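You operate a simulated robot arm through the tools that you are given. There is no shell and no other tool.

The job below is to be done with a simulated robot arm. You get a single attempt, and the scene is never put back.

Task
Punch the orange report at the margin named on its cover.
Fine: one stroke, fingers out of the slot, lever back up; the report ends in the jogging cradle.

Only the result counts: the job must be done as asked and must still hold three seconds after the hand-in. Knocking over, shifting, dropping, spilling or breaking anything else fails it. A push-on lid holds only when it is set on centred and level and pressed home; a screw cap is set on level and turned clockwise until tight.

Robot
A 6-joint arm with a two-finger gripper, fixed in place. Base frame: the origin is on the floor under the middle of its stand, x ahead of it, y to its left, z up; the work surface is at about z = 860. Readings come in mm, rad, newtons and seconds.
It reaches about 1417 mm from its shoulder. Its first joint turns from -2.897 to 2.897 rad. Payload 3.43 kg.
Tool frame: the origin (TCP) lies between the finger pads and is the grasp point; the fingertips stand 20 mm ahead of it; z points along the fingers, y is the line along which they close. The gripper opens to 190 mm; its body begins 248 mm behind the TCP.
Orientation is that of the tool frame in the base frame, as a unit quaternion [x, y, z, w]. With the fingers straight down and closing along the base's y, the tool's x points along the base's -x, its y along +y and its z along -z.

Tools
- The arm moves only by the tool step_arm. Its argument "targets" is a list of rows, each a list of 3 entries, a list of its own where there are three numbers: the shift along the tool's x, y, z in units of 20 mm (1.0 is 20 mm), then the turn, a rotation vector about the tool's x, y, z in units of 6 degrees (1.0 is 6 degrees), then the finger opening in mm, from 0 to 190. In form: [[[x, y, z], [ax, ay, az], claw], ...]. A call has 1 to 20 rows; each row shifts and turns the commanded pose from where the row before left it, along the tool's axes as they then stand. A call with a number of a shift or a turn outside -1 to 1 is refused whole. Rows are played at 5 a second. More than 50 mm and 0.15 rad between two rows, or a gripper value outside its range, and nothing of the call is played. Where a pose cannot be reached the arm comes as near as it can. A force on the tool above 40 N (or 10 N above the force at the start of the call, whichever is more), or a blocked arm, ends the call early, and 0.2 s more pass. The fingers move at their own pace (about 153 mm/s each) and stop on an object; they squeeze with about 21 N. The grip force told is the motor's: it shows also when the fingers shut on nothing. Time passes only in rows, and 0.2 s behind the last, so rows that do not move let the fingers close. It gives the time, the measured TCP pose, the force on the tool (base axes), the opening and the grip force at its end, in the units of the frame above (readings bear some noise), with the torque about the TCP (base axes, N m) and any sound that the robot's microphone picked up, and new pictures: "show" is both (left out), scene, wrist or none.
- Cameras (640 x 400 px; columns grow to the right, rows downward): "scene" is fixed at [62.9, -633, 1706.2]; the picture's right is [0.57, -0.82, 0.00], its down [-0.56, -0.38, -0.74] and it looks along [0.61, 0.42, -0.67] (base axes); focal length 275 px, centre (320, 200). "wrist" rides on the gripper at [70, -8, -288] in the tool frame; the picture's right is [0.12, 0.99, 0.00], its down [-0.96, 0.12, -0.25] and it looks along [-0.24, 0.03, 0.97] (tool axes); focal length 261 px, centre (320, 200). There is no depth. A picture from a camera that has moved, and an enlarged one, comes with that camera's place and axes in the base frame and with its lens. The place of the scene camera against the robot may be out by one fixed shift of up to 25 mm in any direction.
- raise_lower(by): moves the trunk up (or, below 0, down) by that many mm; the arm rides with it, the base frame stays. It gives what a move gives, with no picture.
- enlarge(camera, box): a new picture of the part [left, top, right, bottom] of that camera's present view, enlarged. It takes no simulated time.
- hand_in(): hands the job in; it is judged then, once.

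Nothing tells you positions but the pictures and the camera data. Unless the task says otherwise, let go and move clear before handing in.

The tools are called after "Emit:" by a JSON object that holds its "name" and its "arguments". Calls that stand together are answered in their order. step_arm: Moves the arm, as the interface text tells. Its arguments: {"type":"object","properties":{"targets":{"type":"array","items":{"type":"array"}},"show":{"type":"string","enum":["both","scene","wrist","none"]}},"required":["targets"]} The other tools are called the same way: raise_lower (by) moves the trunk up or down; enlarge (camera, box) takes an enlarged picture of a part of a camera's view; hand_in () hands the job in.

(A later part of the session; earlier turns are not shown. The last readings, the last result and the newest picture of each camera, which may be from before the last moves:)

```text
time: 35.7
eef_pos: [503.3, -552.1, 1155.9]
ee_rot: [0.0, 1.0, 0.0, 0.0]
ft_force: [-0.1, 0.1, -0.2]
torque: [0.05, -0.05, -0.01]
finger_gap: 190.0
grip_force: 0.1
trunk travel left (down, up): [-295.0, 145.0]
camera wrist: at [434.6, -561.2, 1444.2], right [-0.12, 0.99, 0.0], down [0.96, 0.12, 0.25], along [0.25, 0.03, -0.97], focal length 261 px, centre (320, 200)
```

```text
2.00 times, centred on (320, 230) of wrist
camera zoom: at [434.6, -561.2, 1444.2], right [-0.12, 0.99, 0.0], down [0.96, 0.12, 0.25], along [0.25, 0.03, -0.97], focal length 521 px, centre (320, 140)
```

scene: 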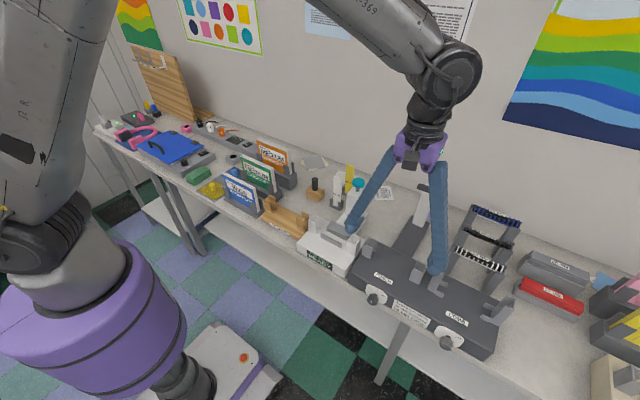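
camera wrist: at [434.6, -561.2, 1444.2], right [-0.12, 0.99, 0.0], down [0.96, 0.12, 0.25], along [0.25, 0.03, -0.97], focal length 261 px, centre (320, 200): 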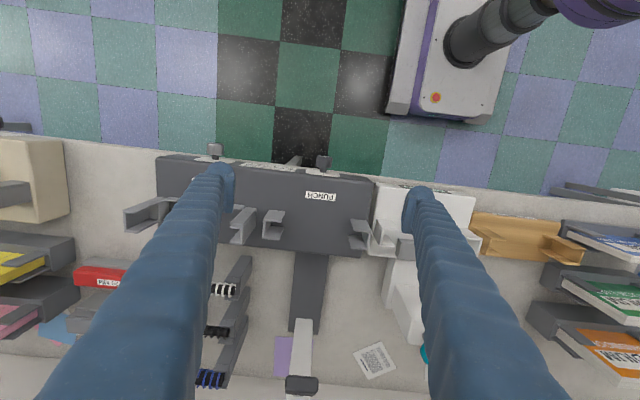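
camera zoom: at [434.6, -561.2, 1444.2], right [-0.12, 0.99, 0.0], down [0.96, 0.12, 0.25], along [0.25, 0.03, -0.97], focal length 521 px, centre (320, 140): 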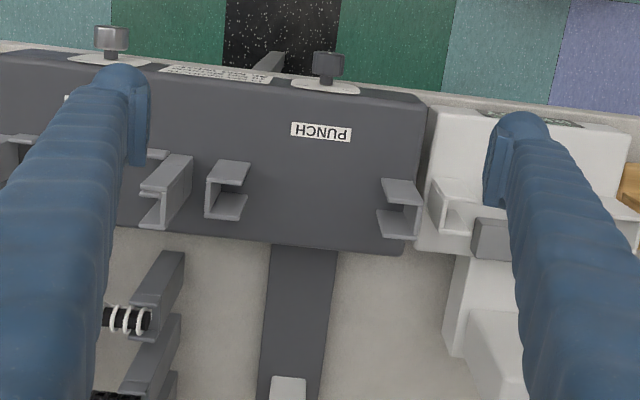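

Emit:
{"name": "enlarge", "arguments": {"camera": "wrist", "box": [250, 200, 380, 270]}}

Emit:
{"name": "enlarge", "arguments": {"camera": "scene", "box": [350, 220, 450, 320]}}

```text
4.92 times, centred on (315, 235) of wrist
camera zoom: at [434.6, -561.2, 1444.2], right [-0.12, 0.99, 0.0], down [0.96, 0.12, 0.25], along [0.25, 0.03, -0.97], focal length 1283 px, centre (345, 28)
```

zoom: 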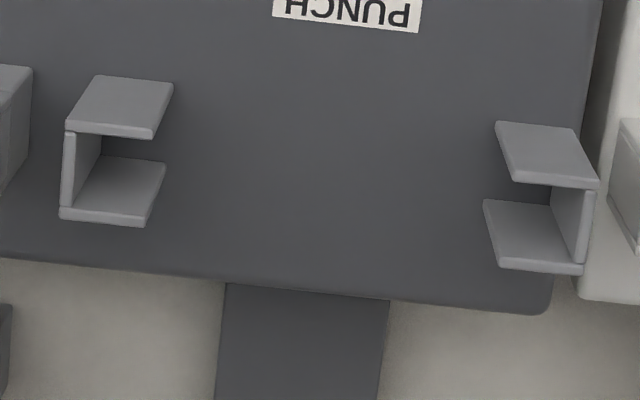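

```text
4.00 times, centred on (400, 270) of scene
camera zoom: at [62.9, -633.0, 1706.2], right [0.57, -0.82, 0.0], down [-0.56, -0.38, -0.74], along [0.61, 0.42, -0.67], focal length 1102 px, centre (0, -80)
```

zoom: 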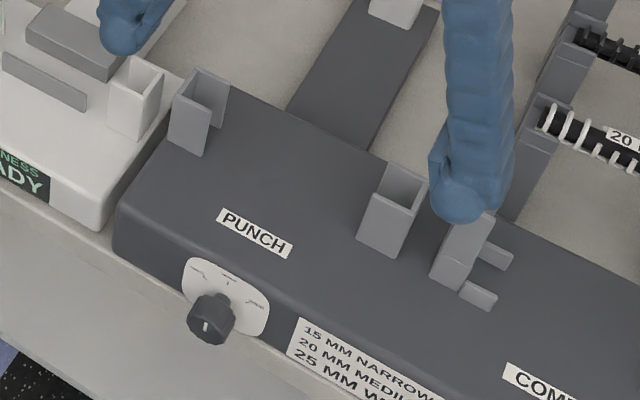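

The slot's two channels run from y ≈ -640 to -451 and x ≈ 604 to 635, with the machine top at about z 930. Now I'll go over the orange report to measure it.

Emit:
{"name": "step_arm", "arguments": {"targets": [[[-0.4, 1, -0.5], [0, 0, 0], 190], [[-0.4, 1, -0.5], [0, 0, 0], 190], [[-0.4, 1, -0.5], [0, 0, 0], 190], [[-0.4, 1, -0.5], [0, 0, 0], 190], [[-0.4, 1, -0.5], [0, 0, 0], 190], [[-0.4, 1, -0.5], [0, 0, 0], 190], [[-0.4, 1, -0.5], [0, 0, 0], 190], [[-0.4, 1, -0.5], [0, 0, 0], 190], [[-0.4, 1, 0], [0, 0, 0], 190], [[-0.4, 1, 0], [0, 0, 0], 190], [[-0.4, 1, 0], [0, 0, 0], 190], [[-0.4, 1, 0], [0, 0, 0], 190], [[-0.4, 1, 0], [0, 0, 0], 190], [[-0.4, 1, 0], [0, 0, 0], 190], [[-0.4, 1, 0], [0, 0, 0], 190], [[-0.4, 1, 0], [0, 0, 0], 190], [[-0.4, 1, 0], [0, 0, 0], 190], [[-0.4, 1, 0], [0, 0, 0], 190], [[-0.4, 1, 0], [0, 0, 0], 190], [[-0.4, 1, 0], [0, 0, 0], 190]], "show": "none"}}

Emit:
{"name": "step_arm", "arguments": {"targets": [[[-0.3, 0.96, 0], [0, 0, 0], 190], [[-0.3, 0.96, 0], [0, 0, 0], 190], [[-0.3, 0.96, 0], [0, 0, 0], 190], [[-0.3, 0.96, 0], [0, 0, 0], 190], [[-0.3, 0.96, 0], [0, 0, 0], 190], [[-0.3, 0.96, 0], [0, 0, 0], 190], [[-0.3, 0.96, 0], [0, 0, 0], 190], [[-0.3, 0.96, 0], [0, 0, 0], 190], [[-0.3, 0.96, 0], [0, 0, 0], 190], [[-0.3, 0.96, 0], [0, 0, 0], 190], [[-0.3, 0.96, 0], [0, 0, 0], 190], [[-0.3, 0.96, 0], [0, 0, 0], 190], [[-0.3, 0.96, 0], [0, 0, 0], 190], [[0, 0.96, 0], [0, 0, 0], 190], [[0, 0, 0], [0, 0, 0], 190]]}}

Emit:
{"name": "enlarge", "arguments": {"camera": "wrist", "box": [220, 100, 420, 300]}}

```text
time: 39.9
eef_pos: [665.4, -153.8, 1236.1]
ee_rot: [-0.001, 1.0, 0.0, 0.0]
ft_force: [-0.1, 0.4, 0.1]
torque: [-0.04, 0.06, 0.0]
finger_gap: 190.0
grip_force: 0.0
trunk travel left (down, up): [-295.0, 145.0]
```

```text
time: 43.1
eef_pos: [745.9, 118.5, 1234.4]
ee_rot: [0.0, 1.0, 0.0, -0.001]
ft_force: [0.2, 0.2, -0.2]
torque: [-0.02, -0.01, -0.01]
finger_gap: 190.0
grip_force: 0.1
trunk travel left (down, up): [-295.0, 145.0]
camera wrist: at [675.5, 108.0, 1523.3], right [-0.12, 0.99, 0.0], down [0.96, 0.12, 0.25], along [0.24, 0.03, -0.97], focal length 261 px, centre (320, 200)
```

scene: 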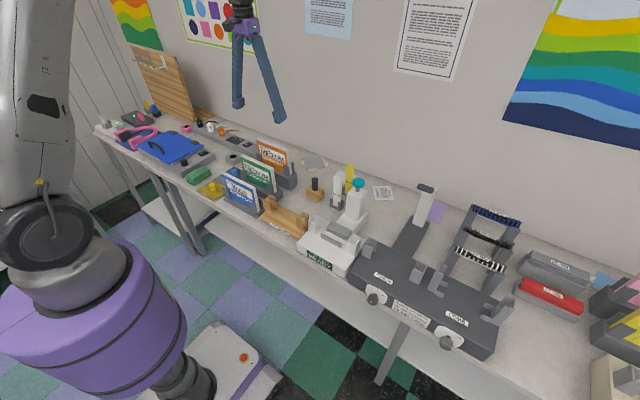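
wrist: 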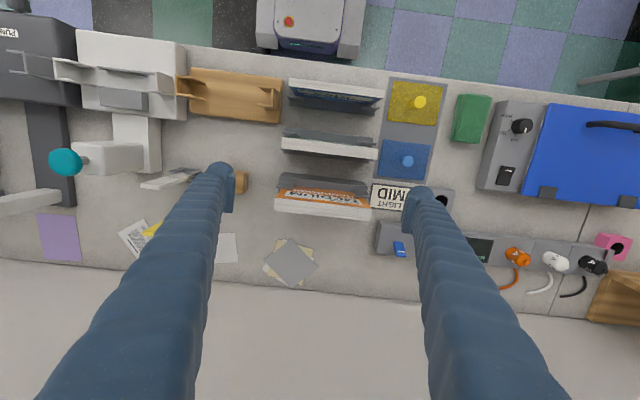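

```text
2.00 times, centred on (320, 200) of wrist
camera zoom: at [675.5, 108.0, 1523.3], right [-0.12, 0.99, 0.0], down [0.96, 0.12, 0.25], along [0.24, 0.03, -0.97], focal length 521 px, centre (320, 200)
```

zoom: 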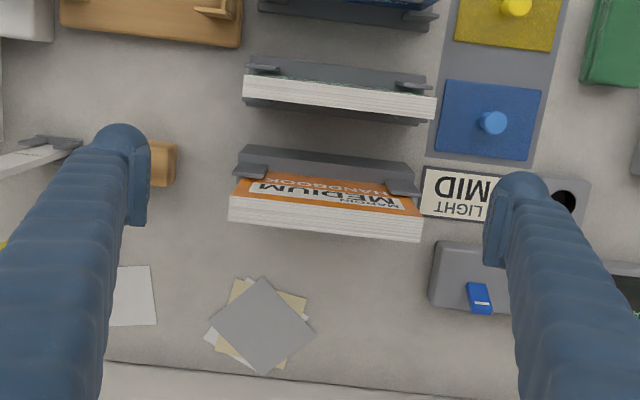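

Emit:
{"name": "enlarge", "arguments": {"camera": "wrist", "box": [270, 160, 380, 230]}}

Emit:
{"name": "enlarge", "arguments": {"camera": "scene", "box": [240, 120, 320, 200]}}

```text
5.71 times, centred on (325, 195) of wrist
camera zoom: at [675.5, 108.0, 1523.3], right [-0.12, 0.99, 0.0], down [0.96, 0.12, 0.25], along [0.24, 0.03, -0.97], focal length 1489 px, centre (291, 229)
```

zoom: 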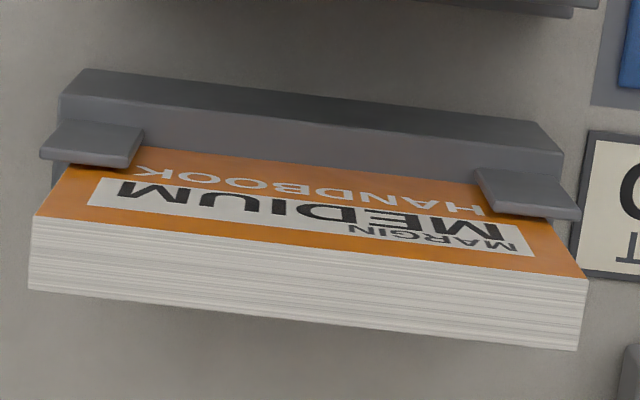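

```text
5.00 times, centred on (280, 160) of scene
camera zoom: at [62.9, -633.0, 1706.2], right [0.57, -0.82, 0.0], down [-0.56, -0.38, -0.74], along [0.61, 0.42, -0.67], focal length 1377 px, centre (520, 400)
```

zoom: 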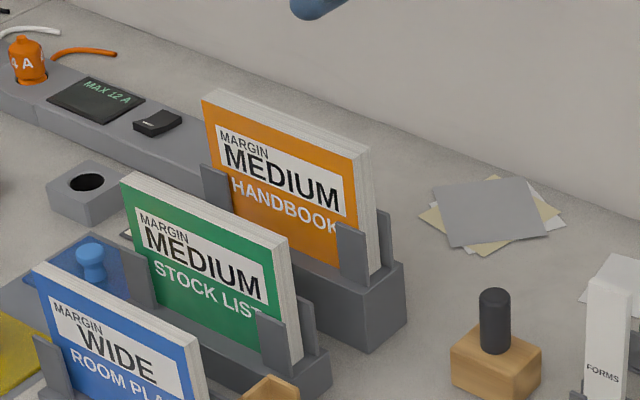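

The orange report is about 180 mm wide (y 40–220), 25 mm thick (x 796–821), with its top near z 1059. I'll turn the tool 90° so the fingers close along x, centre over it and check before going down.

Emit:
{"name": "step_arm", "arguments": {"targets": [[[0, 0, 0], [0, 0, 1], 150], [[0, 0, 0], [0, 0, 1], 110], [[0, 0, 0], [0, 0, 1], 80], [[0, 0, 0], [0, 0, 1], 80], [[0, 0, 0], [0, 0, 1], 80], [[0, 0, 0], [0, 0, 1], 80], [[0, 0, 0], [0, 0, 1], 80], [[0, 0, 0], [0, 0, 1], 80], [[0, 0, 0], [0, 0, 1], 80], [[0, 0, 0], [0, 0, 1], 80], [[0, 0, 0], [0, 0, 1], 80], [[0, 0, 0], [0, 0, 1], 80], [[0, 0, 0], [0, 0, 1], 80], [[0, 0, 0], [0, 0, 1], 80], [[0, 0, 0], [0, 0, 1], 80], [[0.2, 1, 0], [0, 0, 0], 80], [[0.2, 1, 0], [0, 0, 0], 80], [[0.18, 1, 0], [0, 0, 0], 80], [[0, 0.1, 0], [0, 0, 0], 80], [[0, 0, 0], [0, 0, 0], 80]]}}

Emit:
{"name": "enlarge", "arguments": {"camera": "wrist", "box": [220, 120, 420, 280]}}

```text
time: 47.3
eef_pos: [805.8, 126.4, 1235.6]
ee_rot: [0.707, 0.707, -0.001, -0.001]
ft_force: [0.3, -0.1, -0.9]
torque: [0.02, 0.05, 0.01]
finger_gap: 79.5
grip_force: 0.1
trunk travel left (down, up): [-295.0, 145.0]
camera wrist: at [798.3, 195.4, 1523.8], right [0.99, 0.12, 0.0], down [0.12, -0.96, 0.25], along [0.03, -0.25, -0.97], focal length 261 px, centre (320, 200)
```

scene: 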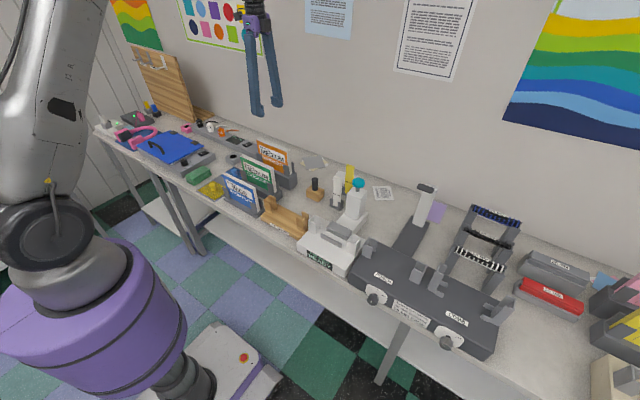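
wrist: 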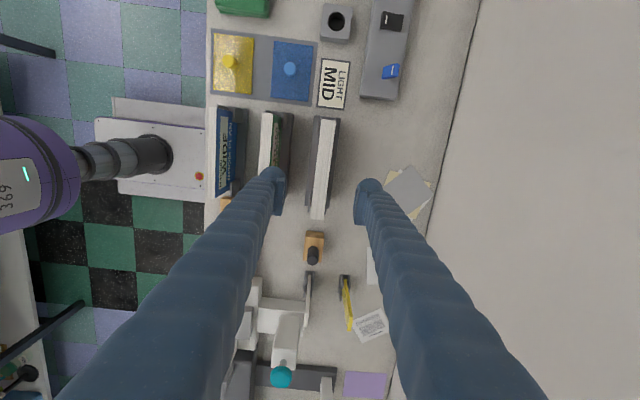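

```text
2.50 times, centred on (320, 200) of wrist
camera zoom: at [798.3, 195.4, 1523.8], right [0.99, 0.12, 0.0], down [0.12, -0.96, 0.25], along [0.03, -0.25, -0.97], focal length 652 px, centre (320, 200)
```

zoom: 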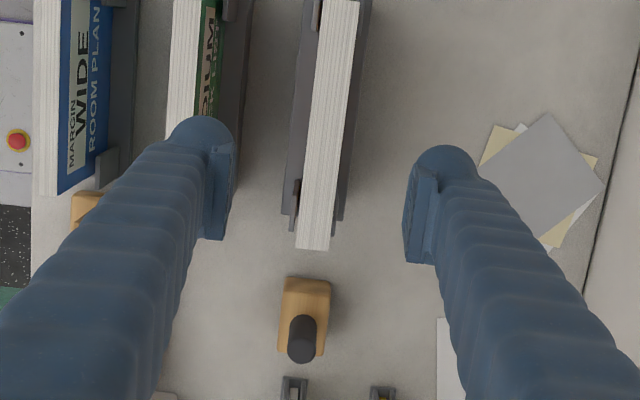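

Emit:
{"name": "step_arm", "arguments": {"targets": [[[0.13, 0.3, 1], [0, 0, 0], 75], [[0, 0, 1], [0, 0, 0], 75], [[0, 0, 1], [0, 0, 0], 75], [[0, 0, 1], [0, 0, 0], 75], [[0, 0, 1], [0, 0, 0], 75], [[0, 0, 1], [0, 0, 0], 75], [[0, 0, 0.5], [0, 0, 0], 75], [[0, 0, 0], [0, 0, 0], 75]]}}

Emit:
{"name": "enlarge", "arguments": {"camera": "wrist", "box": [220, 100, 420, 260]}}

Emit:
{"name": "enlarge", "arguments": {"camera": "scene", "box": [220, 80, 340, 200]}}

```text
time: 49.1
eef_pos: [810.6, 130.6, 1106.2]
ee_rot: [0.707, 0.707, -0.002, -0.001]
ft_force: [-0.4, 0.2, 0.4]
torque: [0.01, 0.0, 0.0]
finger_gap: 75.4
grip_force: 0.0
trunk travel left (down, up): [-295.0, 145.0]
camera wrist: at [802.7, 200.2, 1394.5], right [0.99, 0.12, 0.0], down [0.12, -0.96, 0.25], along [0.03, -0.25, -0.97], focal length 261 px, centre (320, 200)
```

scene: 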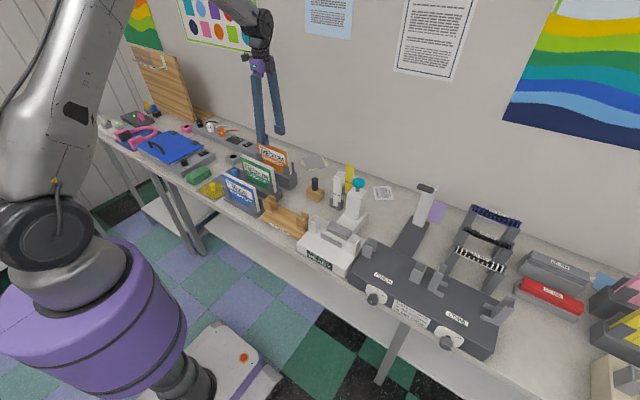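
wrist: 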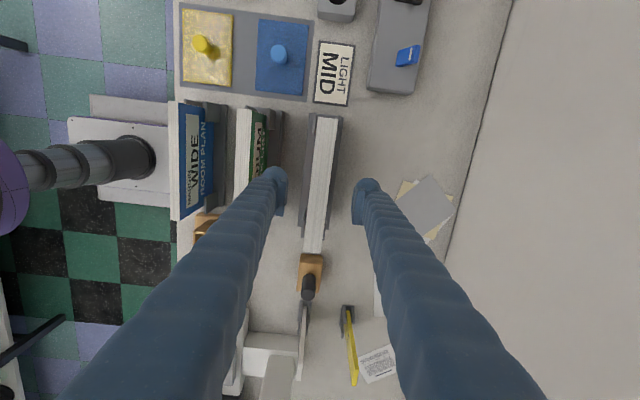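

```text
2.50 times, centred on (320, 180) of wrist
camera zoom: at [802.7, 200.2, 1394.5], right [0.99, 0.12, 0.0], down [0.12, -0.96, 0.25], along [0.03, -0.25, -0.97], focal length 652 px, centre (320, 250)
```

zoom: 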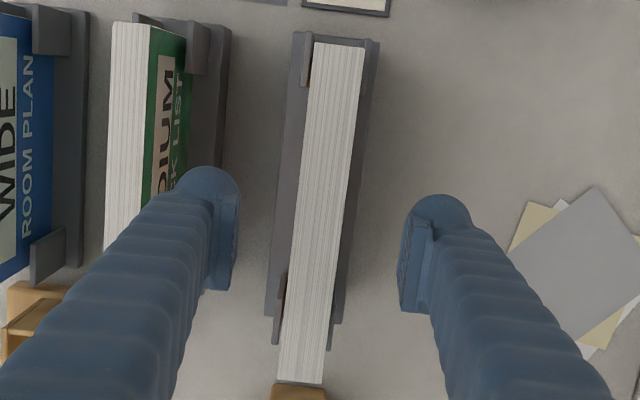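

```text
3.33 times, centred on (280, 140) of scene
camera zoom: at [62.9, -633.0, 1706.2], right [0.57, -0.82, 0.0], down [-0.56, -0.38, -0.74], along [0.61, 0.42, -0.67], focal length 918 px, centre (453, 400)
```

zoom: 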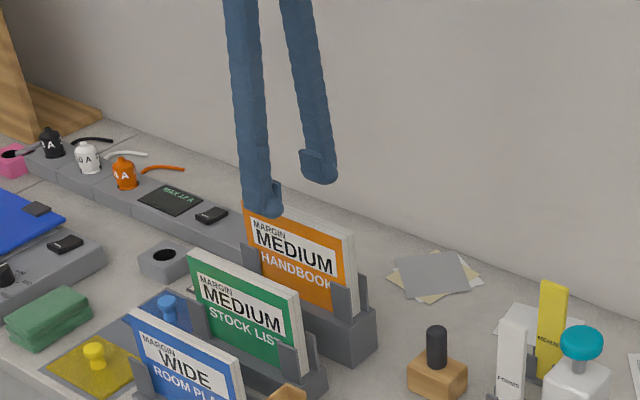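

The report is centred between the fingers. I'll go down 80 mm and close on it.

Emit:
{"name": "step_arm", "arguments": {"targets": [[[-0.05, 0, 1], [0, 0, 0], 75], [[0, 0, 1], [0, 0, 0], 75], [[0, 0, 1], [0, 0, 0], 75], [[0, 0, 1], [0, 0, 0], 75], [[0, 0, 0], [0, 0, 0], 75]]}}

Emit:
{"name": "enlarge", "arguments": {"camera": "scene", "box": [220, 100, 340, 200]}}

Emit:
{"name": "enlarge", "arguments": {"camera": "wrist", "box": [220, 100, 420, 260]}}

```text
time: 50.3
eef_pos: [811.3, 126.5, 1024.6]
ee_rot: [0.707, 0.707, 0.0, -0.001]
ft_force: [0.1, -0.2, 0.1]
torque: [-0.01, -0.02, 0.01]
finger_gap: 75.4
grip_force: 0.1
trunk travel left (down, up): [-295.0, 145.0]
camera wrist: at [802.4, 197.0, 1312.7], right [0.99, 0.12, 0.0], down [0.12, -0.96, 0.25], along [0.03, -0.25, -0.97], focal length 261 px, centre (320, 200)
```

scene: 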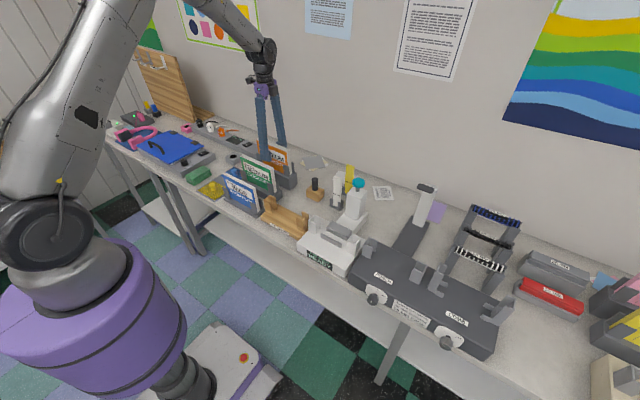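
wrist: 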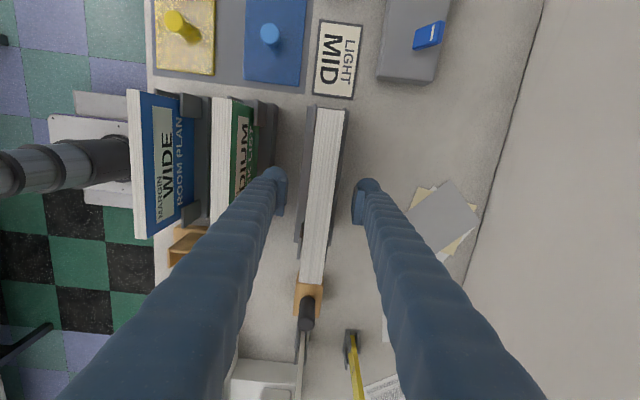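

```text
4.00 times, centred on (280, 150) of scene
camera zoom: at [62.9, -633.0, 1706.2], right [0.57, -0.82, 0.0], down [-0.56, -0.38, -0.74], along [0.61, 0.42, -0.67], focal length 1102 px, centre (480, 400)
```

zoom: 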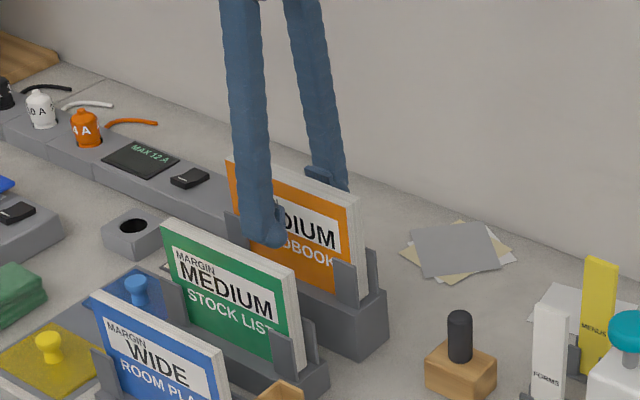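

```text
2.50 times, centred on (320, 180) of wrist
camera zoom: at [802.4, 197.0, 1312.7], right [0.99, 0.12, 0.0], down [0.12, -0.96, 0.25], along [0.03, -0.25, -0.97], focal length 652 px, centre (320, 250)
```

zoom: 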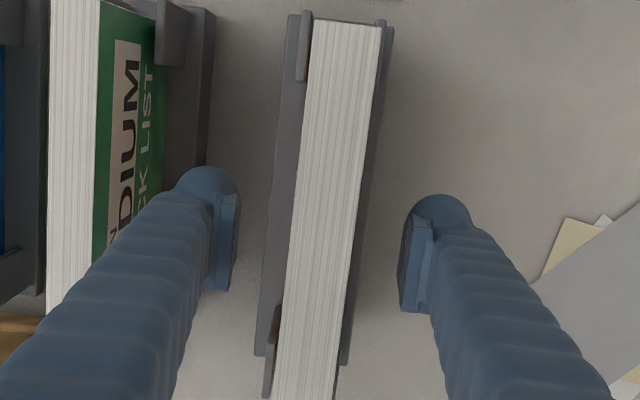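

Emit:
{"name": "step_arm", "arguments": {"targets": [[[0, 0, 0], [0, 0, 0], 45], [[0, 0, 0], [0, 0, 0], 20], [[0, 0, 0], [0, 0, 0], 15], [[0, 0, 0], [0, 0, 0], 15]], "show": "wrist"}}

Emit:
{"name": "enlarge", "arguments": {"camera": "wrist", "box": [220, 100, 420, 260]}}

```text
time: 51.3
eef_pos: [810.6, 126.3, 1024.8]
ee_rot: [0.708, 0.706, -0.001, 0.0]
ft_force: [-1.4, -0.3, 0.5]
torque: [0.02, 0.01, -0.02]
finger_gap: 24.3
grip_force: 20.7
trunk travel left (down, up): [-295.0, 145.0]
camera wrist: at [802.7, 197.0, 1312.7], right [0.99, 0.12, 0.0], down [0.12, -0.96, 0.25], along [0.03, -0.25, -0.97], focal length 261 px, centre (320, 200)
```

wrist: 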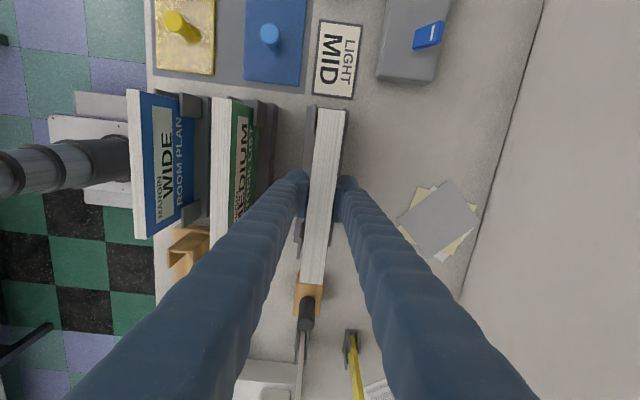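

```text
2.50 times, centred on (320, 180) of wrist
camera zoom: at [802.7, 197.0, 1312.7], right [0.99, 0.12, 0.0], down [0.12, -0.96, 0.25], along [0.03, -0.25, -0.97], focal length 652 px, centre (320, 250)
```

zoom: 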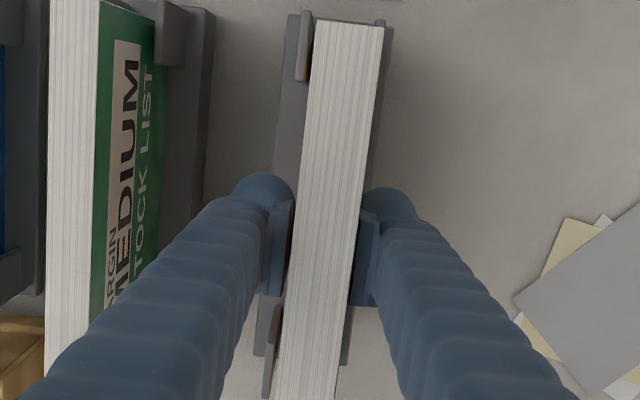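

The report is held, with a 24 mm gap. I'll lift it straight up out of the holder.

Emit:
{"name": "step_arm", "arguments": {"targets": [[[0, 0, -0.3], [0, 0, 0], 15], [[0, 0, -0.6], [0, 0, 0], 15], [[0, 0, -1], [0, 0, 0], 15], [[0, 0, -1], [0, 0, 0], 15], [[0, 0, -1], [0, 0, 0], 15], [[0, 0, -1], [0, 0, 0], 15], [[0, 0, -1], [0, 0, 0], 15], [[0, 0, -1], [0, 0, 0], 15], [[0, 0, -1], [0, 0, 0], 15], [[0, 0, -1], [0, 0, 0], 15], [[0, 0, -0.6], [0, 0, 0], 15], [[0, 0, 0], [0, 0, 0], 15]]}}

Emit:
{"name": "enlarge", "arguments": {"camera": "scene", "box": [220, 60, 340, 180]}}

Emit:
{"name": "enlarge", "arguments": {"camera": "wrist", "box": [220, 100, 420, 300]}}

```text
time: 53.9
eef_pos: [809.6, 128.9, 1217.2]
ee_rot: [0.707, 0.707, 0.0, 0.0]
ft_force: [0.3, 0.3, -3.9]
torque: [0.0, 0.0, 0.01]
finger_gap: 23.9
grip_force: 21.1
trunk travel left (down, up): [-295.0, 145.0]
camera wrist: at [802.1, 198.4, 1505.4], right [0.99, 0.12, 0.0], down [0.12, -0.96, 0.25], along [0.03, -0.25, -0.97], focal length 261 px, centre (320, 200)
```

scene: 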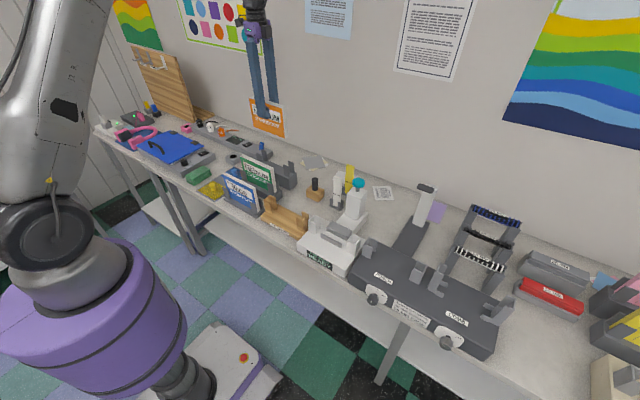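
wrist: 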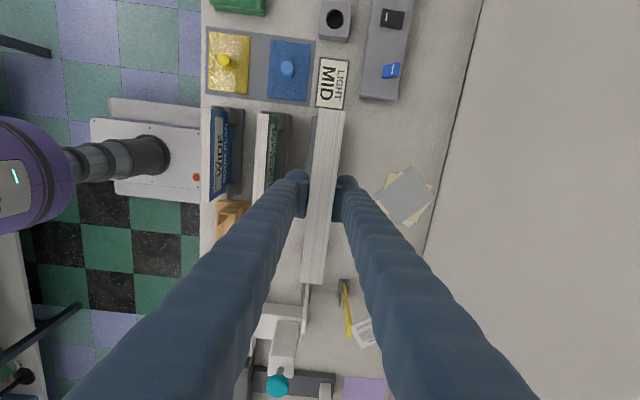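

```text
3.33 times, centred on (280, 120) of scene
camera zoom: at [62.9, -633.0, 1706.2], right [0.57, -0.82, 0.0], down [-0.56, -0.38, -0.74], along [0.61, 0.42, -0.67], focal length 918 px, centre (453, 467)
```

zoom: 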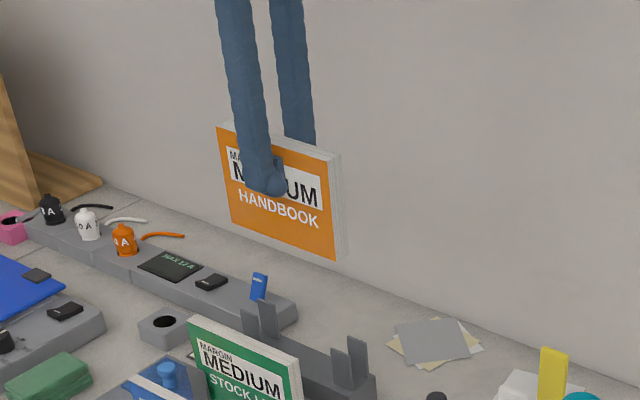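

```text
2.00 times, centred on (320, 200) of wrist
camera zoom: at [802.1, 198.4, 1505.4], right [0.99, 0.12, 0.0], down [0.12, -0.96, 0.25], along [0.03, -0.25, -0.97], focal length 521 px, centre (320, 200)
```

zoom: 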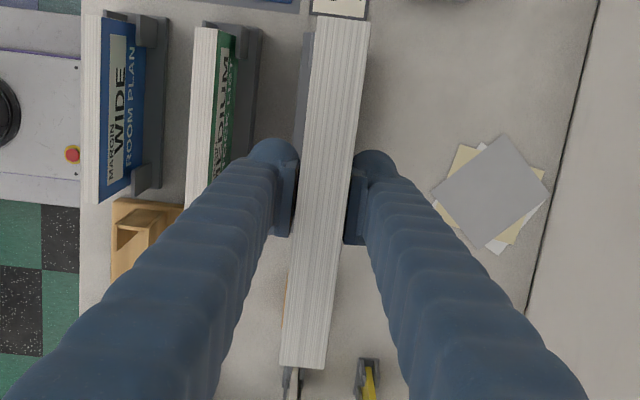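

The report is lifted: about 180 × 130 × 24 mm, its top about 40 mm above the TCP. I'll carry it high over to the punch slot at about (619, -546).

Emit:
{"name": "step_arm", "arguments": {"targets": [[[-0.5, -0.3, 0], [0, 0, 0], 15], [[-1, -0.48, 0], [0, 0, 0], 15], [[-1, -0.48, 0], [0, 0, 0], 15], [[-1, -0.48, 0], [0, 0, 0], 15], [[-1, -0.48, 0], [0, 0, 0], 15], [[-1, -0.48, 0], [0, 0, 0], 15], [[-1, -0.48, 0], [0, 0, 0], 15], [[-1, -0.48, 0], [0, 0, 0], 15], [[-1, -0.48, 0], [0, 0, 0], 15], [[-1, -0.48, 0], [0, 0, 0], 15], [[-1, -0.48, 0], [0, 0, 0], 15], [[-1, -0.48, 0], [0, 0, 0], 15], [[-1, -0.48, 0], [0, 0, 0], 15], [[-1, -0.48, 0], [0, 0, 0], 15], [[-1, -0.48, 0], [0, 0, 0], 15], [[-1, -0.48, 0], [0, 0, 0], 15], [[-1, -0.48, 0], [0, 0, 0], 15], [[-1, -0.48, 0], [0, 0, 0], 15], [[-1, -0.48, 0], [0, 0, 0], 15], [[-1, -0.48, 0], [0, 0, 0], 15]], "show": "scene"}}

Emit:
{"name": "step_arm", "arguments": {"targets": [[[-1, 0, 0], [0, 0, 0], 15], [[-1, 0, 0], [0, 0, 0], 15], [[-1, 0, 0], [0, 0, 0], 15], [[-1, 0, 0], [0, 0, 0], 15], [[-1, 0, 0], [0, 0, 0], 15], [[-1, 0, 0], [0, 0, 0], 15], [[-1, 0, 0], [0, 0, 0], 15], [[-1, 0, 0], [0, 0, 0], 15], [[-1, 0, 0], [0, 0, 0], 15], [[-1, 0, 0], [0, 0, 0], 15], [[-1, 0, 0], [0, 0, 0], 15], [[-1, 0, 0], [0, 0, 0], 15], [[-1, 0, 0], [0, 0, 0], 15], [[-1, 0, 0], [0, 0, 0], 15], [[0, 0, 0], [0, 0, 0], 15]]}}

Emit:
{"name": "enlarge", "arguments": {"camera": "wrist", "box": [200, 80, 440, 320]}}

```text
time: 58.1
eef_pos: [621.9, -262.4, 1215.8]
ee_rot: [0.707, 0.707, 0.0, 0.0]
ft_force: [0.1, -0.8, -3.7]
torque: [0.05, -0.03, 0.02]
finger_gap: 24.2
grip_force: 21.7
trunk travel left (down, up): [-295.0, 145.0]
```

scene: 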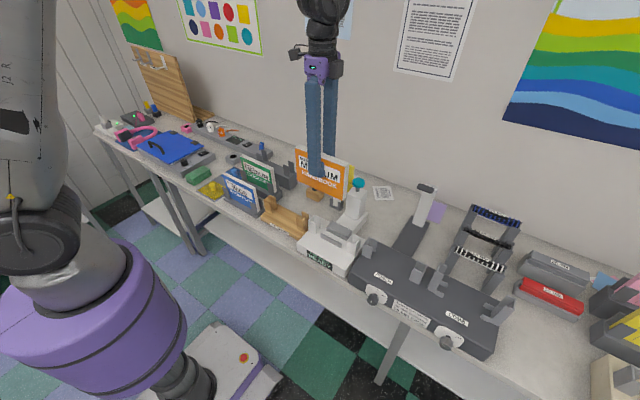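

```text
time: 61.3
eef_pos: [623.0, -544.1, 1216.4]
ee_rot: [0.707, 0.707, 0.0, 0.001]
ft_force: [-0.1, -0.3, -3.1]
torque: [0.03, -0.02, 0.0]
finger_gap: 24.3
grip_force: 21.7
trunk travel left (down, up): [-295.0, 145.0]
camera wrist: at [614.2, -474.3, 1504.0], right [0.99, 0.12, 0.0], down [0.12, -0.96, 0.25], along [0.03, -0.25, -0.97], focal length 261 px, centre (320, 200)
```

scene: 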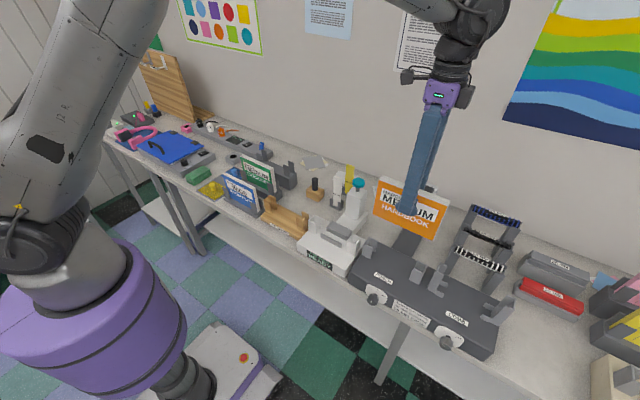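
wrist: 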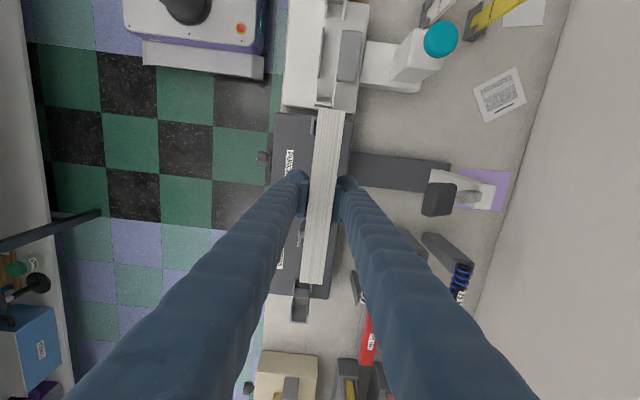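

```text
1.67 times, centred on (320, 200) of wrist
camera zoom: at [614.2, -474.3, 1504.0], right [0.99, 0.12, 0.0], down [0.12, -0.96, 0.25], along [0.03, -0.25, -0.97], focal length 434 px, centre (320, 200)
```

zoom: 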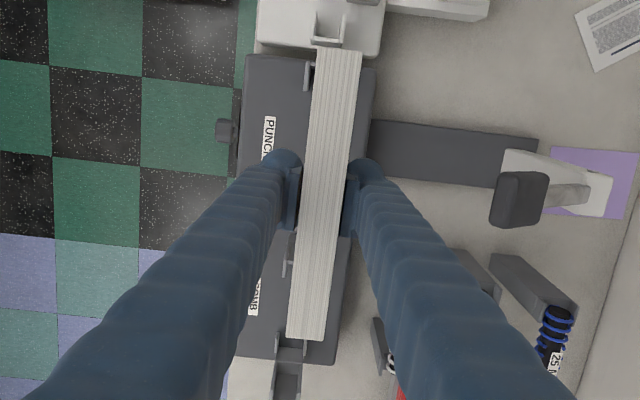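

Emit:
{"name": "enlarge", "arguments": {"camera": "wrist", "box": [285, 90, 365, 150]}}

Emit:
{"name": "enlarge", "arguments": {"camera": "wrist", "box": [270, 210, 350, 330]}}

Emit:
{"name": "enlarge", "arguments": {"camera": "scene", "box": [340, 160, 460, 300]}}

```text
6.67 times, centred on (325, 120) of wrist
camera zoom: at [614.2, -474.3, 1504.0], right [0.99, 0.12, 0.0], down [0.12, -0.96, 0.25], along [0.03, -0.25, -0.97], focal length 1738 px, centre (287, 733)
```

zoom: 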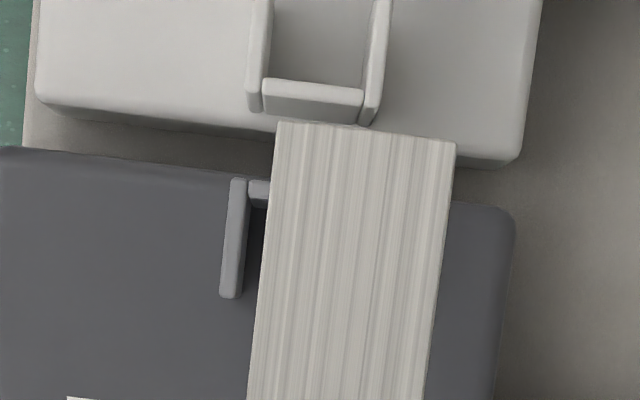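

```text
3.33 times, centred on (310, 270) of wrist
camera zoom: at [614.2, -474.3, 1504.0], right [0.99, 0.12, 0.0], down [0.12, -0.96, 0.25], along [0.03, -0.25, -0.97], focal length 869 px, centre (353, -33)
```

zoom: 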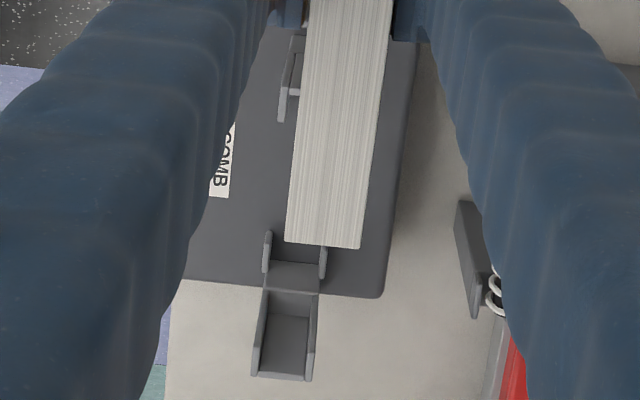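

```text
2.86 times, centred on (400, 230) of scene
camera zoom: at [62.9, -633.0, 1706.2], right [0.57, -0.82, 0.0], down [-0.56, -0.38, -0.74], along [0.61, 0.42, -0.67], focal length 787 px, centre (91, 114)
```

zoom: 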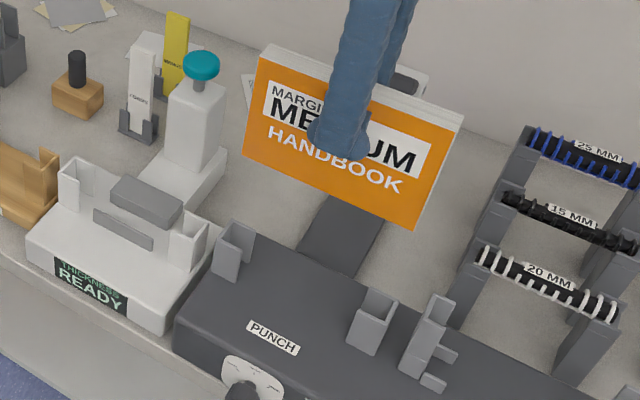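

The channel centre works out at about (616, -545.5), so I'll shift the report by roughly (-6.5, -3.8) mm and lower it to just above the brackets to check alignment.

Emit:
{"name": "step_arm", "arguments": {"targets": [[[-0.19, -0.33, 0], [0, 0, 0], 15], [[0, 0, 0.95], [0, 0, 0], 15], [[0, 0, 0.95], [0, 0, 0], 15], [[0, 0, 0.95], [0, 0, 0], 15], [[0, 0, 0.95], [0, 0, 0], 15], [[0, 0, 0.95], [0, 0, 0], 15], [[0, 0, 0.95], [0, 0, 0], 15], [[0, 0, 0], [0, 0, 0], 15]]}}

Emit:
{"name": "enlarge", "arguments": {"camera": "scene", "box": [340, 180, 460, 300]}}

Emit:
{"name": "enlarge", "arguments": {"camera": "wrist", "box": [285, 80, 365, 140]}}

Emit:
{"name": "enlarge", "arguments": {"camera": "wrist", "box": [270, 230, 370, 310]}}

```text
time: 63.1
eef_pos: [613.2, -545.9, 1100.9]
ee_rot: [0.707, 0.707, 0.0, -0.001]
ft_force: [0.1, 0.1, -4.3]
torque: [-0.04, -0.01, 0.0]
finger_gap: 24.2
grip_force: 21.6
trunk travel left (down, up): [-295.0, 145.0]
camera wrist: at [605.6, -476.7, 1389.2], right [0.99, 0.12, 0.0], down [0.12, -0.96, 0.25], along [0.03, -0.25, -0.97], focal length 261 px, centre (320, 200)
```

scene: 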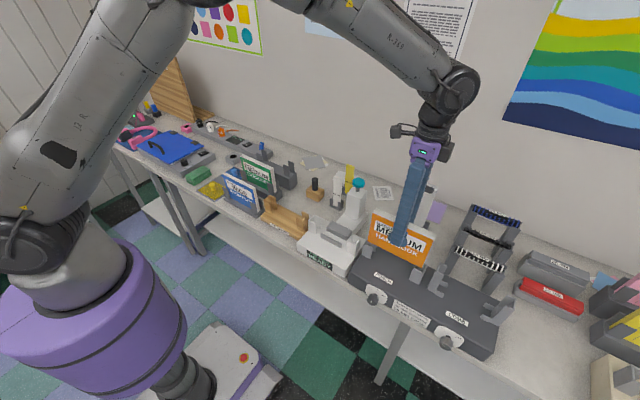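
wrist: 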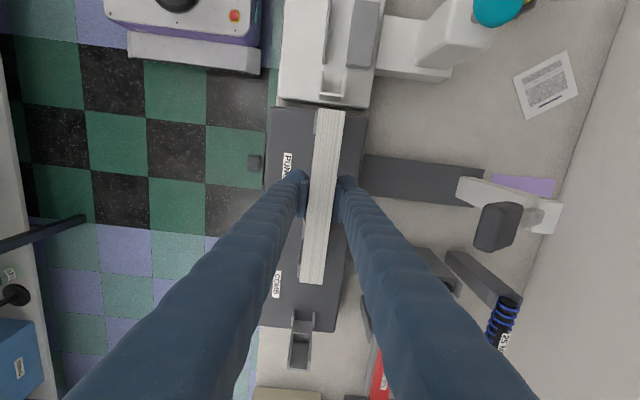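

```text
3.33 times, centred on (400, 240) of scene
camera zoom: at [62.9, -633.0, 1706.2], right [0.57, -0.82, 0.0], down [-0.56, -0.38, -0.74], along [0.61, 0.42, -0.67], focal length 918 px, centre (53, 67)
```

zoom: 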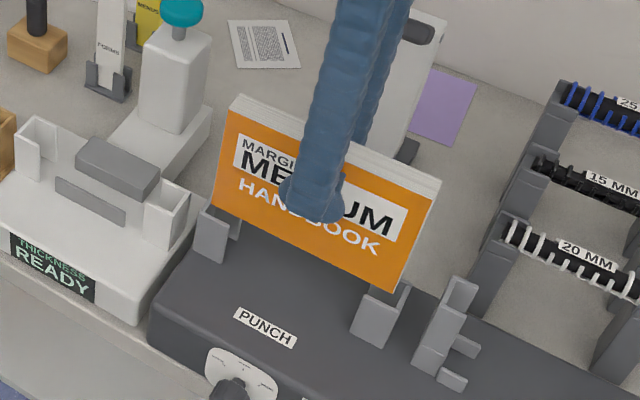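

```text
6.67 times, centred on (325, 110) of wrist
camera zoom: at [605.6, -476.7, 1389.2], right [0.99, 0.12, 0.0], down [0.12, -0.96, 0.25], along [0.03, -0.25, -0.97], focal length 1738 px, centre (287, 800)
```

zoom: 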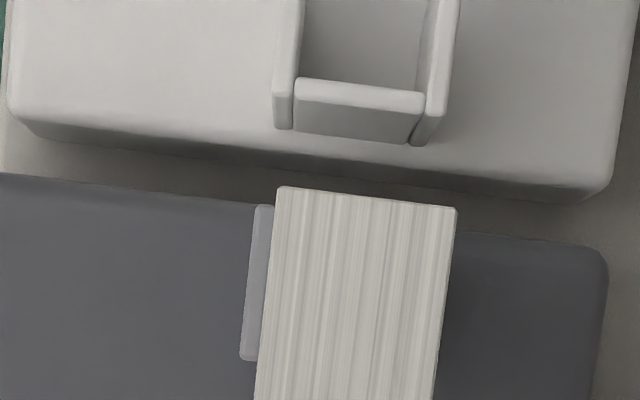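

```text
5.00 times, centred on (320, 270) of wrist
camera zoom: at [605.6, -476.7, 1389.2], right [0.99, 0.12, 0.0], down [0.12, -0.96, 0.25], along [0.03, -0.25, -0.97], focal length 1303 px, centre (320, -150)
```

zoom: 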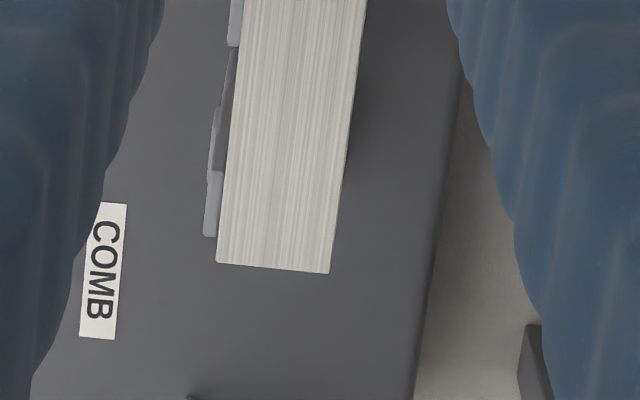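

The report is aligned in yaw and sits about 2 mm off centre in x and y. I'll correct that and lower it into the channels.

Emit:
{"name": "step_arm", "arguments": {"targets": [[[-0.1, 0.1, 0], [0, 0, 0], 15], [[0, 0, 0.5], [0, 0, 0], 15], [[0, 0, 0.5], [0, 0, 0], 15], [[0, 0, 0.5], [0, 0, 0], 15], [[0, 0, 0.5], [0, 0, 0], 15], [[0, 0, 0], [0, 0, 0], 15]]}}

Emit:
{"name": "enlarge", "arguments": {"camera": "scene", "box": [350, 200, 450, 290]}}

Emit:
{"name": "enlarge", "arguments": {"camera": "wrist", "box": [285, 80, 365, 140]}}

```text
time: 64.5
eef_pos: [616.5, -548.2, 1062.5]
ee_rot: [0.707, 0.707, -0.001, 0.0]
ft_force: [-0.2, 0.5, -4.0]
torque: [-0.03, 0.0, 0.04]
finger_gap: 24.4
grip_force: 20.7
trunk travel left (down, up): [-295.0, 145.0]
camera wrist: at [608.0, -478.4, 1350.3], right [0.99, 0.12, 0.0], down [0.12, -0.96, 0.25], along [0.03, -0.25, -0.97], focal length 261 px, centre (320, 200)
```

scene: 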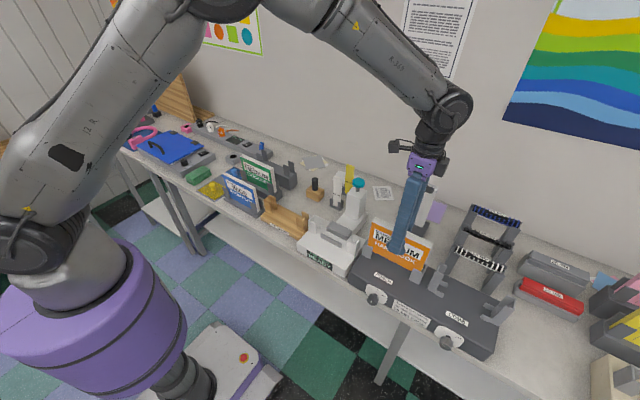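
wrist: 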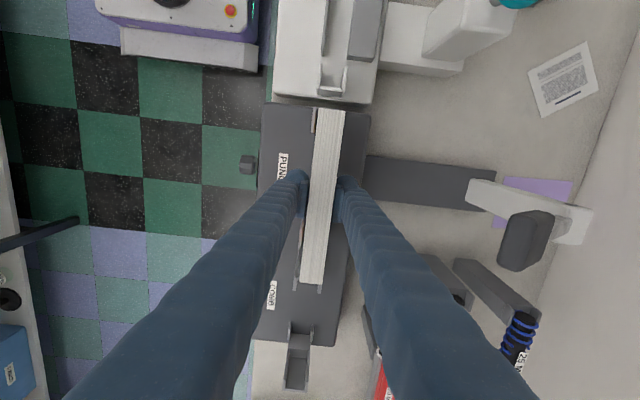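

```text
4.44 times, centred on (400, 245) of scene
camera zoom: at [62.9, -633.0, 1706.2], right [0.57, -0.82, 0.0], down [-0.56, -0.38, -0.74], along [0.61, 0.42, -0.67], focal length 1224 px, centre (-36, 0)
```

zoom: 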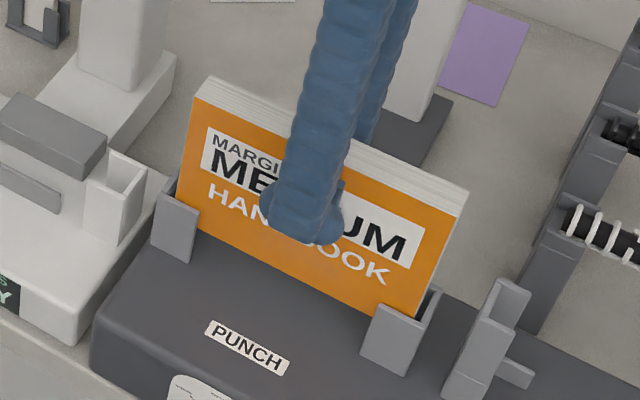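

```text
6.67 times, centred on (325, 110) of wrist
camera zoom: at [608.0, -478.4, 1350.3], right [0.99, 0.12, 0.0], down [0.12, -0.96, 0.25], along [0.03, -0.25, -0.97], focal length 1738 px, centre (287, 800)
```

zoom: 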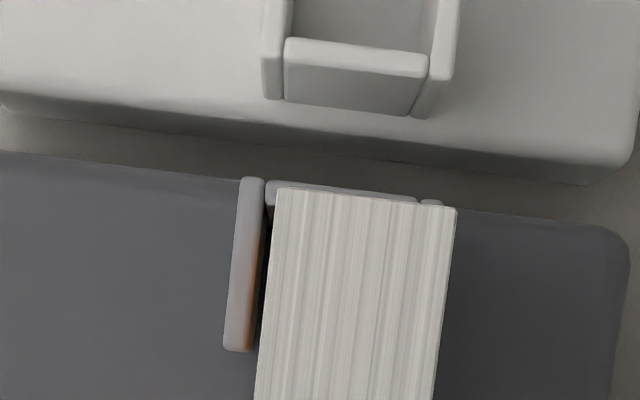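

The report is entering both channels cleanly. I'll continue down gently, watching the force.

Emit:
{"name": "step_arm", "arguments": {"targets": [[[0, 0, 0.4], [0, 0, 0], 15], [[0, 0, 0.4], [0, 0, 0], 15], [[0, 0, 0.4], [0, 0, 0], 15], [[0, 0, 0.3], [0, 0, 0], 15], [[0, 0, 0], [0, 0, 0], 15]], "show": "scene"}}

Emit:
{"name": "enlarge", "arguments": {"camera": "scene", "box": [350, 200, 450, 290]}}

```text
time: 65.7
eef_pos: [617.7, -547.6, 1031.3]
ee_rot: [0.707, 0.707, -0.001, -0.001]
ft_force: [-0.8, -0.3, -3.8]
torque: [-0.03, -0.01, -0.02]
finger_gap: 24.1
grip_force: 20.8
trunk travel left (down, up): [-295.0, 145.0]
```

scene: 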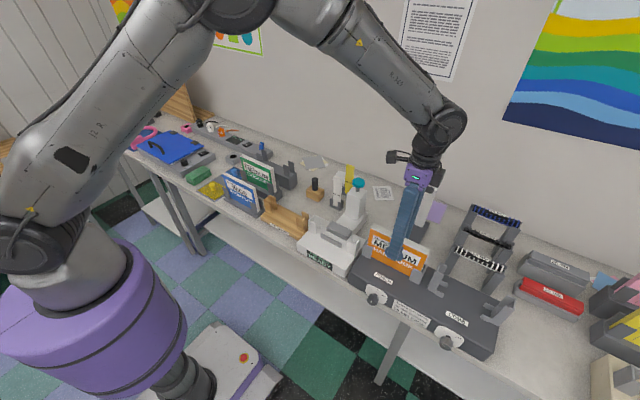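

```text
4.44 times, centred on (400, 245) of scene
camera zoom: at [62.9, -633.0, 1706.2], right [0.57, -0.82, 0.0], down [-0.56, -0.38, -0.74], along [0.61, 0.42, -0.67], focal length 1224 px, centre (-36, 0)
```

zoom: 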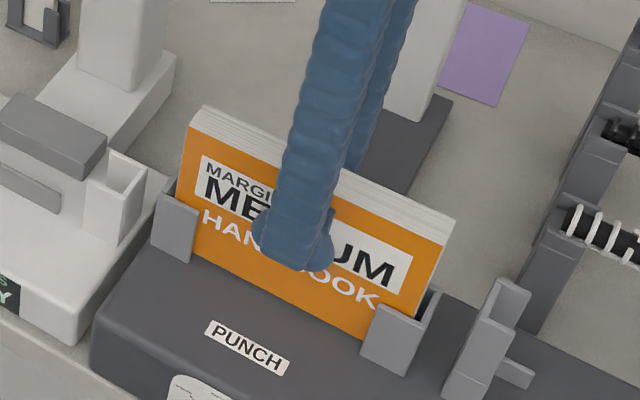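

Emit:
{"name": "step_arm", "arguments": {"targets": [[[0, 0, 0.15], [0, 0, 0], 15], [[0, 0, 0.15], [0, 0, 0], 15], [[0, 0, 0], [0, 0, 0], 15]], "show": "none"}}

Emit:
{"name": "step_arm", "arguments": {"targets": [[[0, 0, 0.1], [0, 0, 0], 15], [[0, 0, 0.1], [0, 0, 0], 15], [[0, 0, 0], [0, 0, 0], 15]], "show": "none"}}

```text
time: 66.5
eef_pos: [618.6, -547.3, 1027.5]
ee_rot: [0.707, 0.707, 0.0, 0.0]
ft_force: [-2.0, -1.2, 10.3]
torque: [0.03, -0.04, 0.06]
finger_gap: 24.1
grip_force: 21.2
trunk travel left (down, up): [-295.0, 145.0]
```

```text
time: 67.3
eef_pos: [616.9, -547.0, 1023.3]
ee_rot: [0.707, 0.707, 0.0, 0.0]
ft_force: [-0.6, -1.1, 18.1]
torque: [-0.04, 0.01, 0.07]
finger_gap: 24.1
grip_force: 20.3
trunk travel left (down, up): [-295.0, 145.0]
```

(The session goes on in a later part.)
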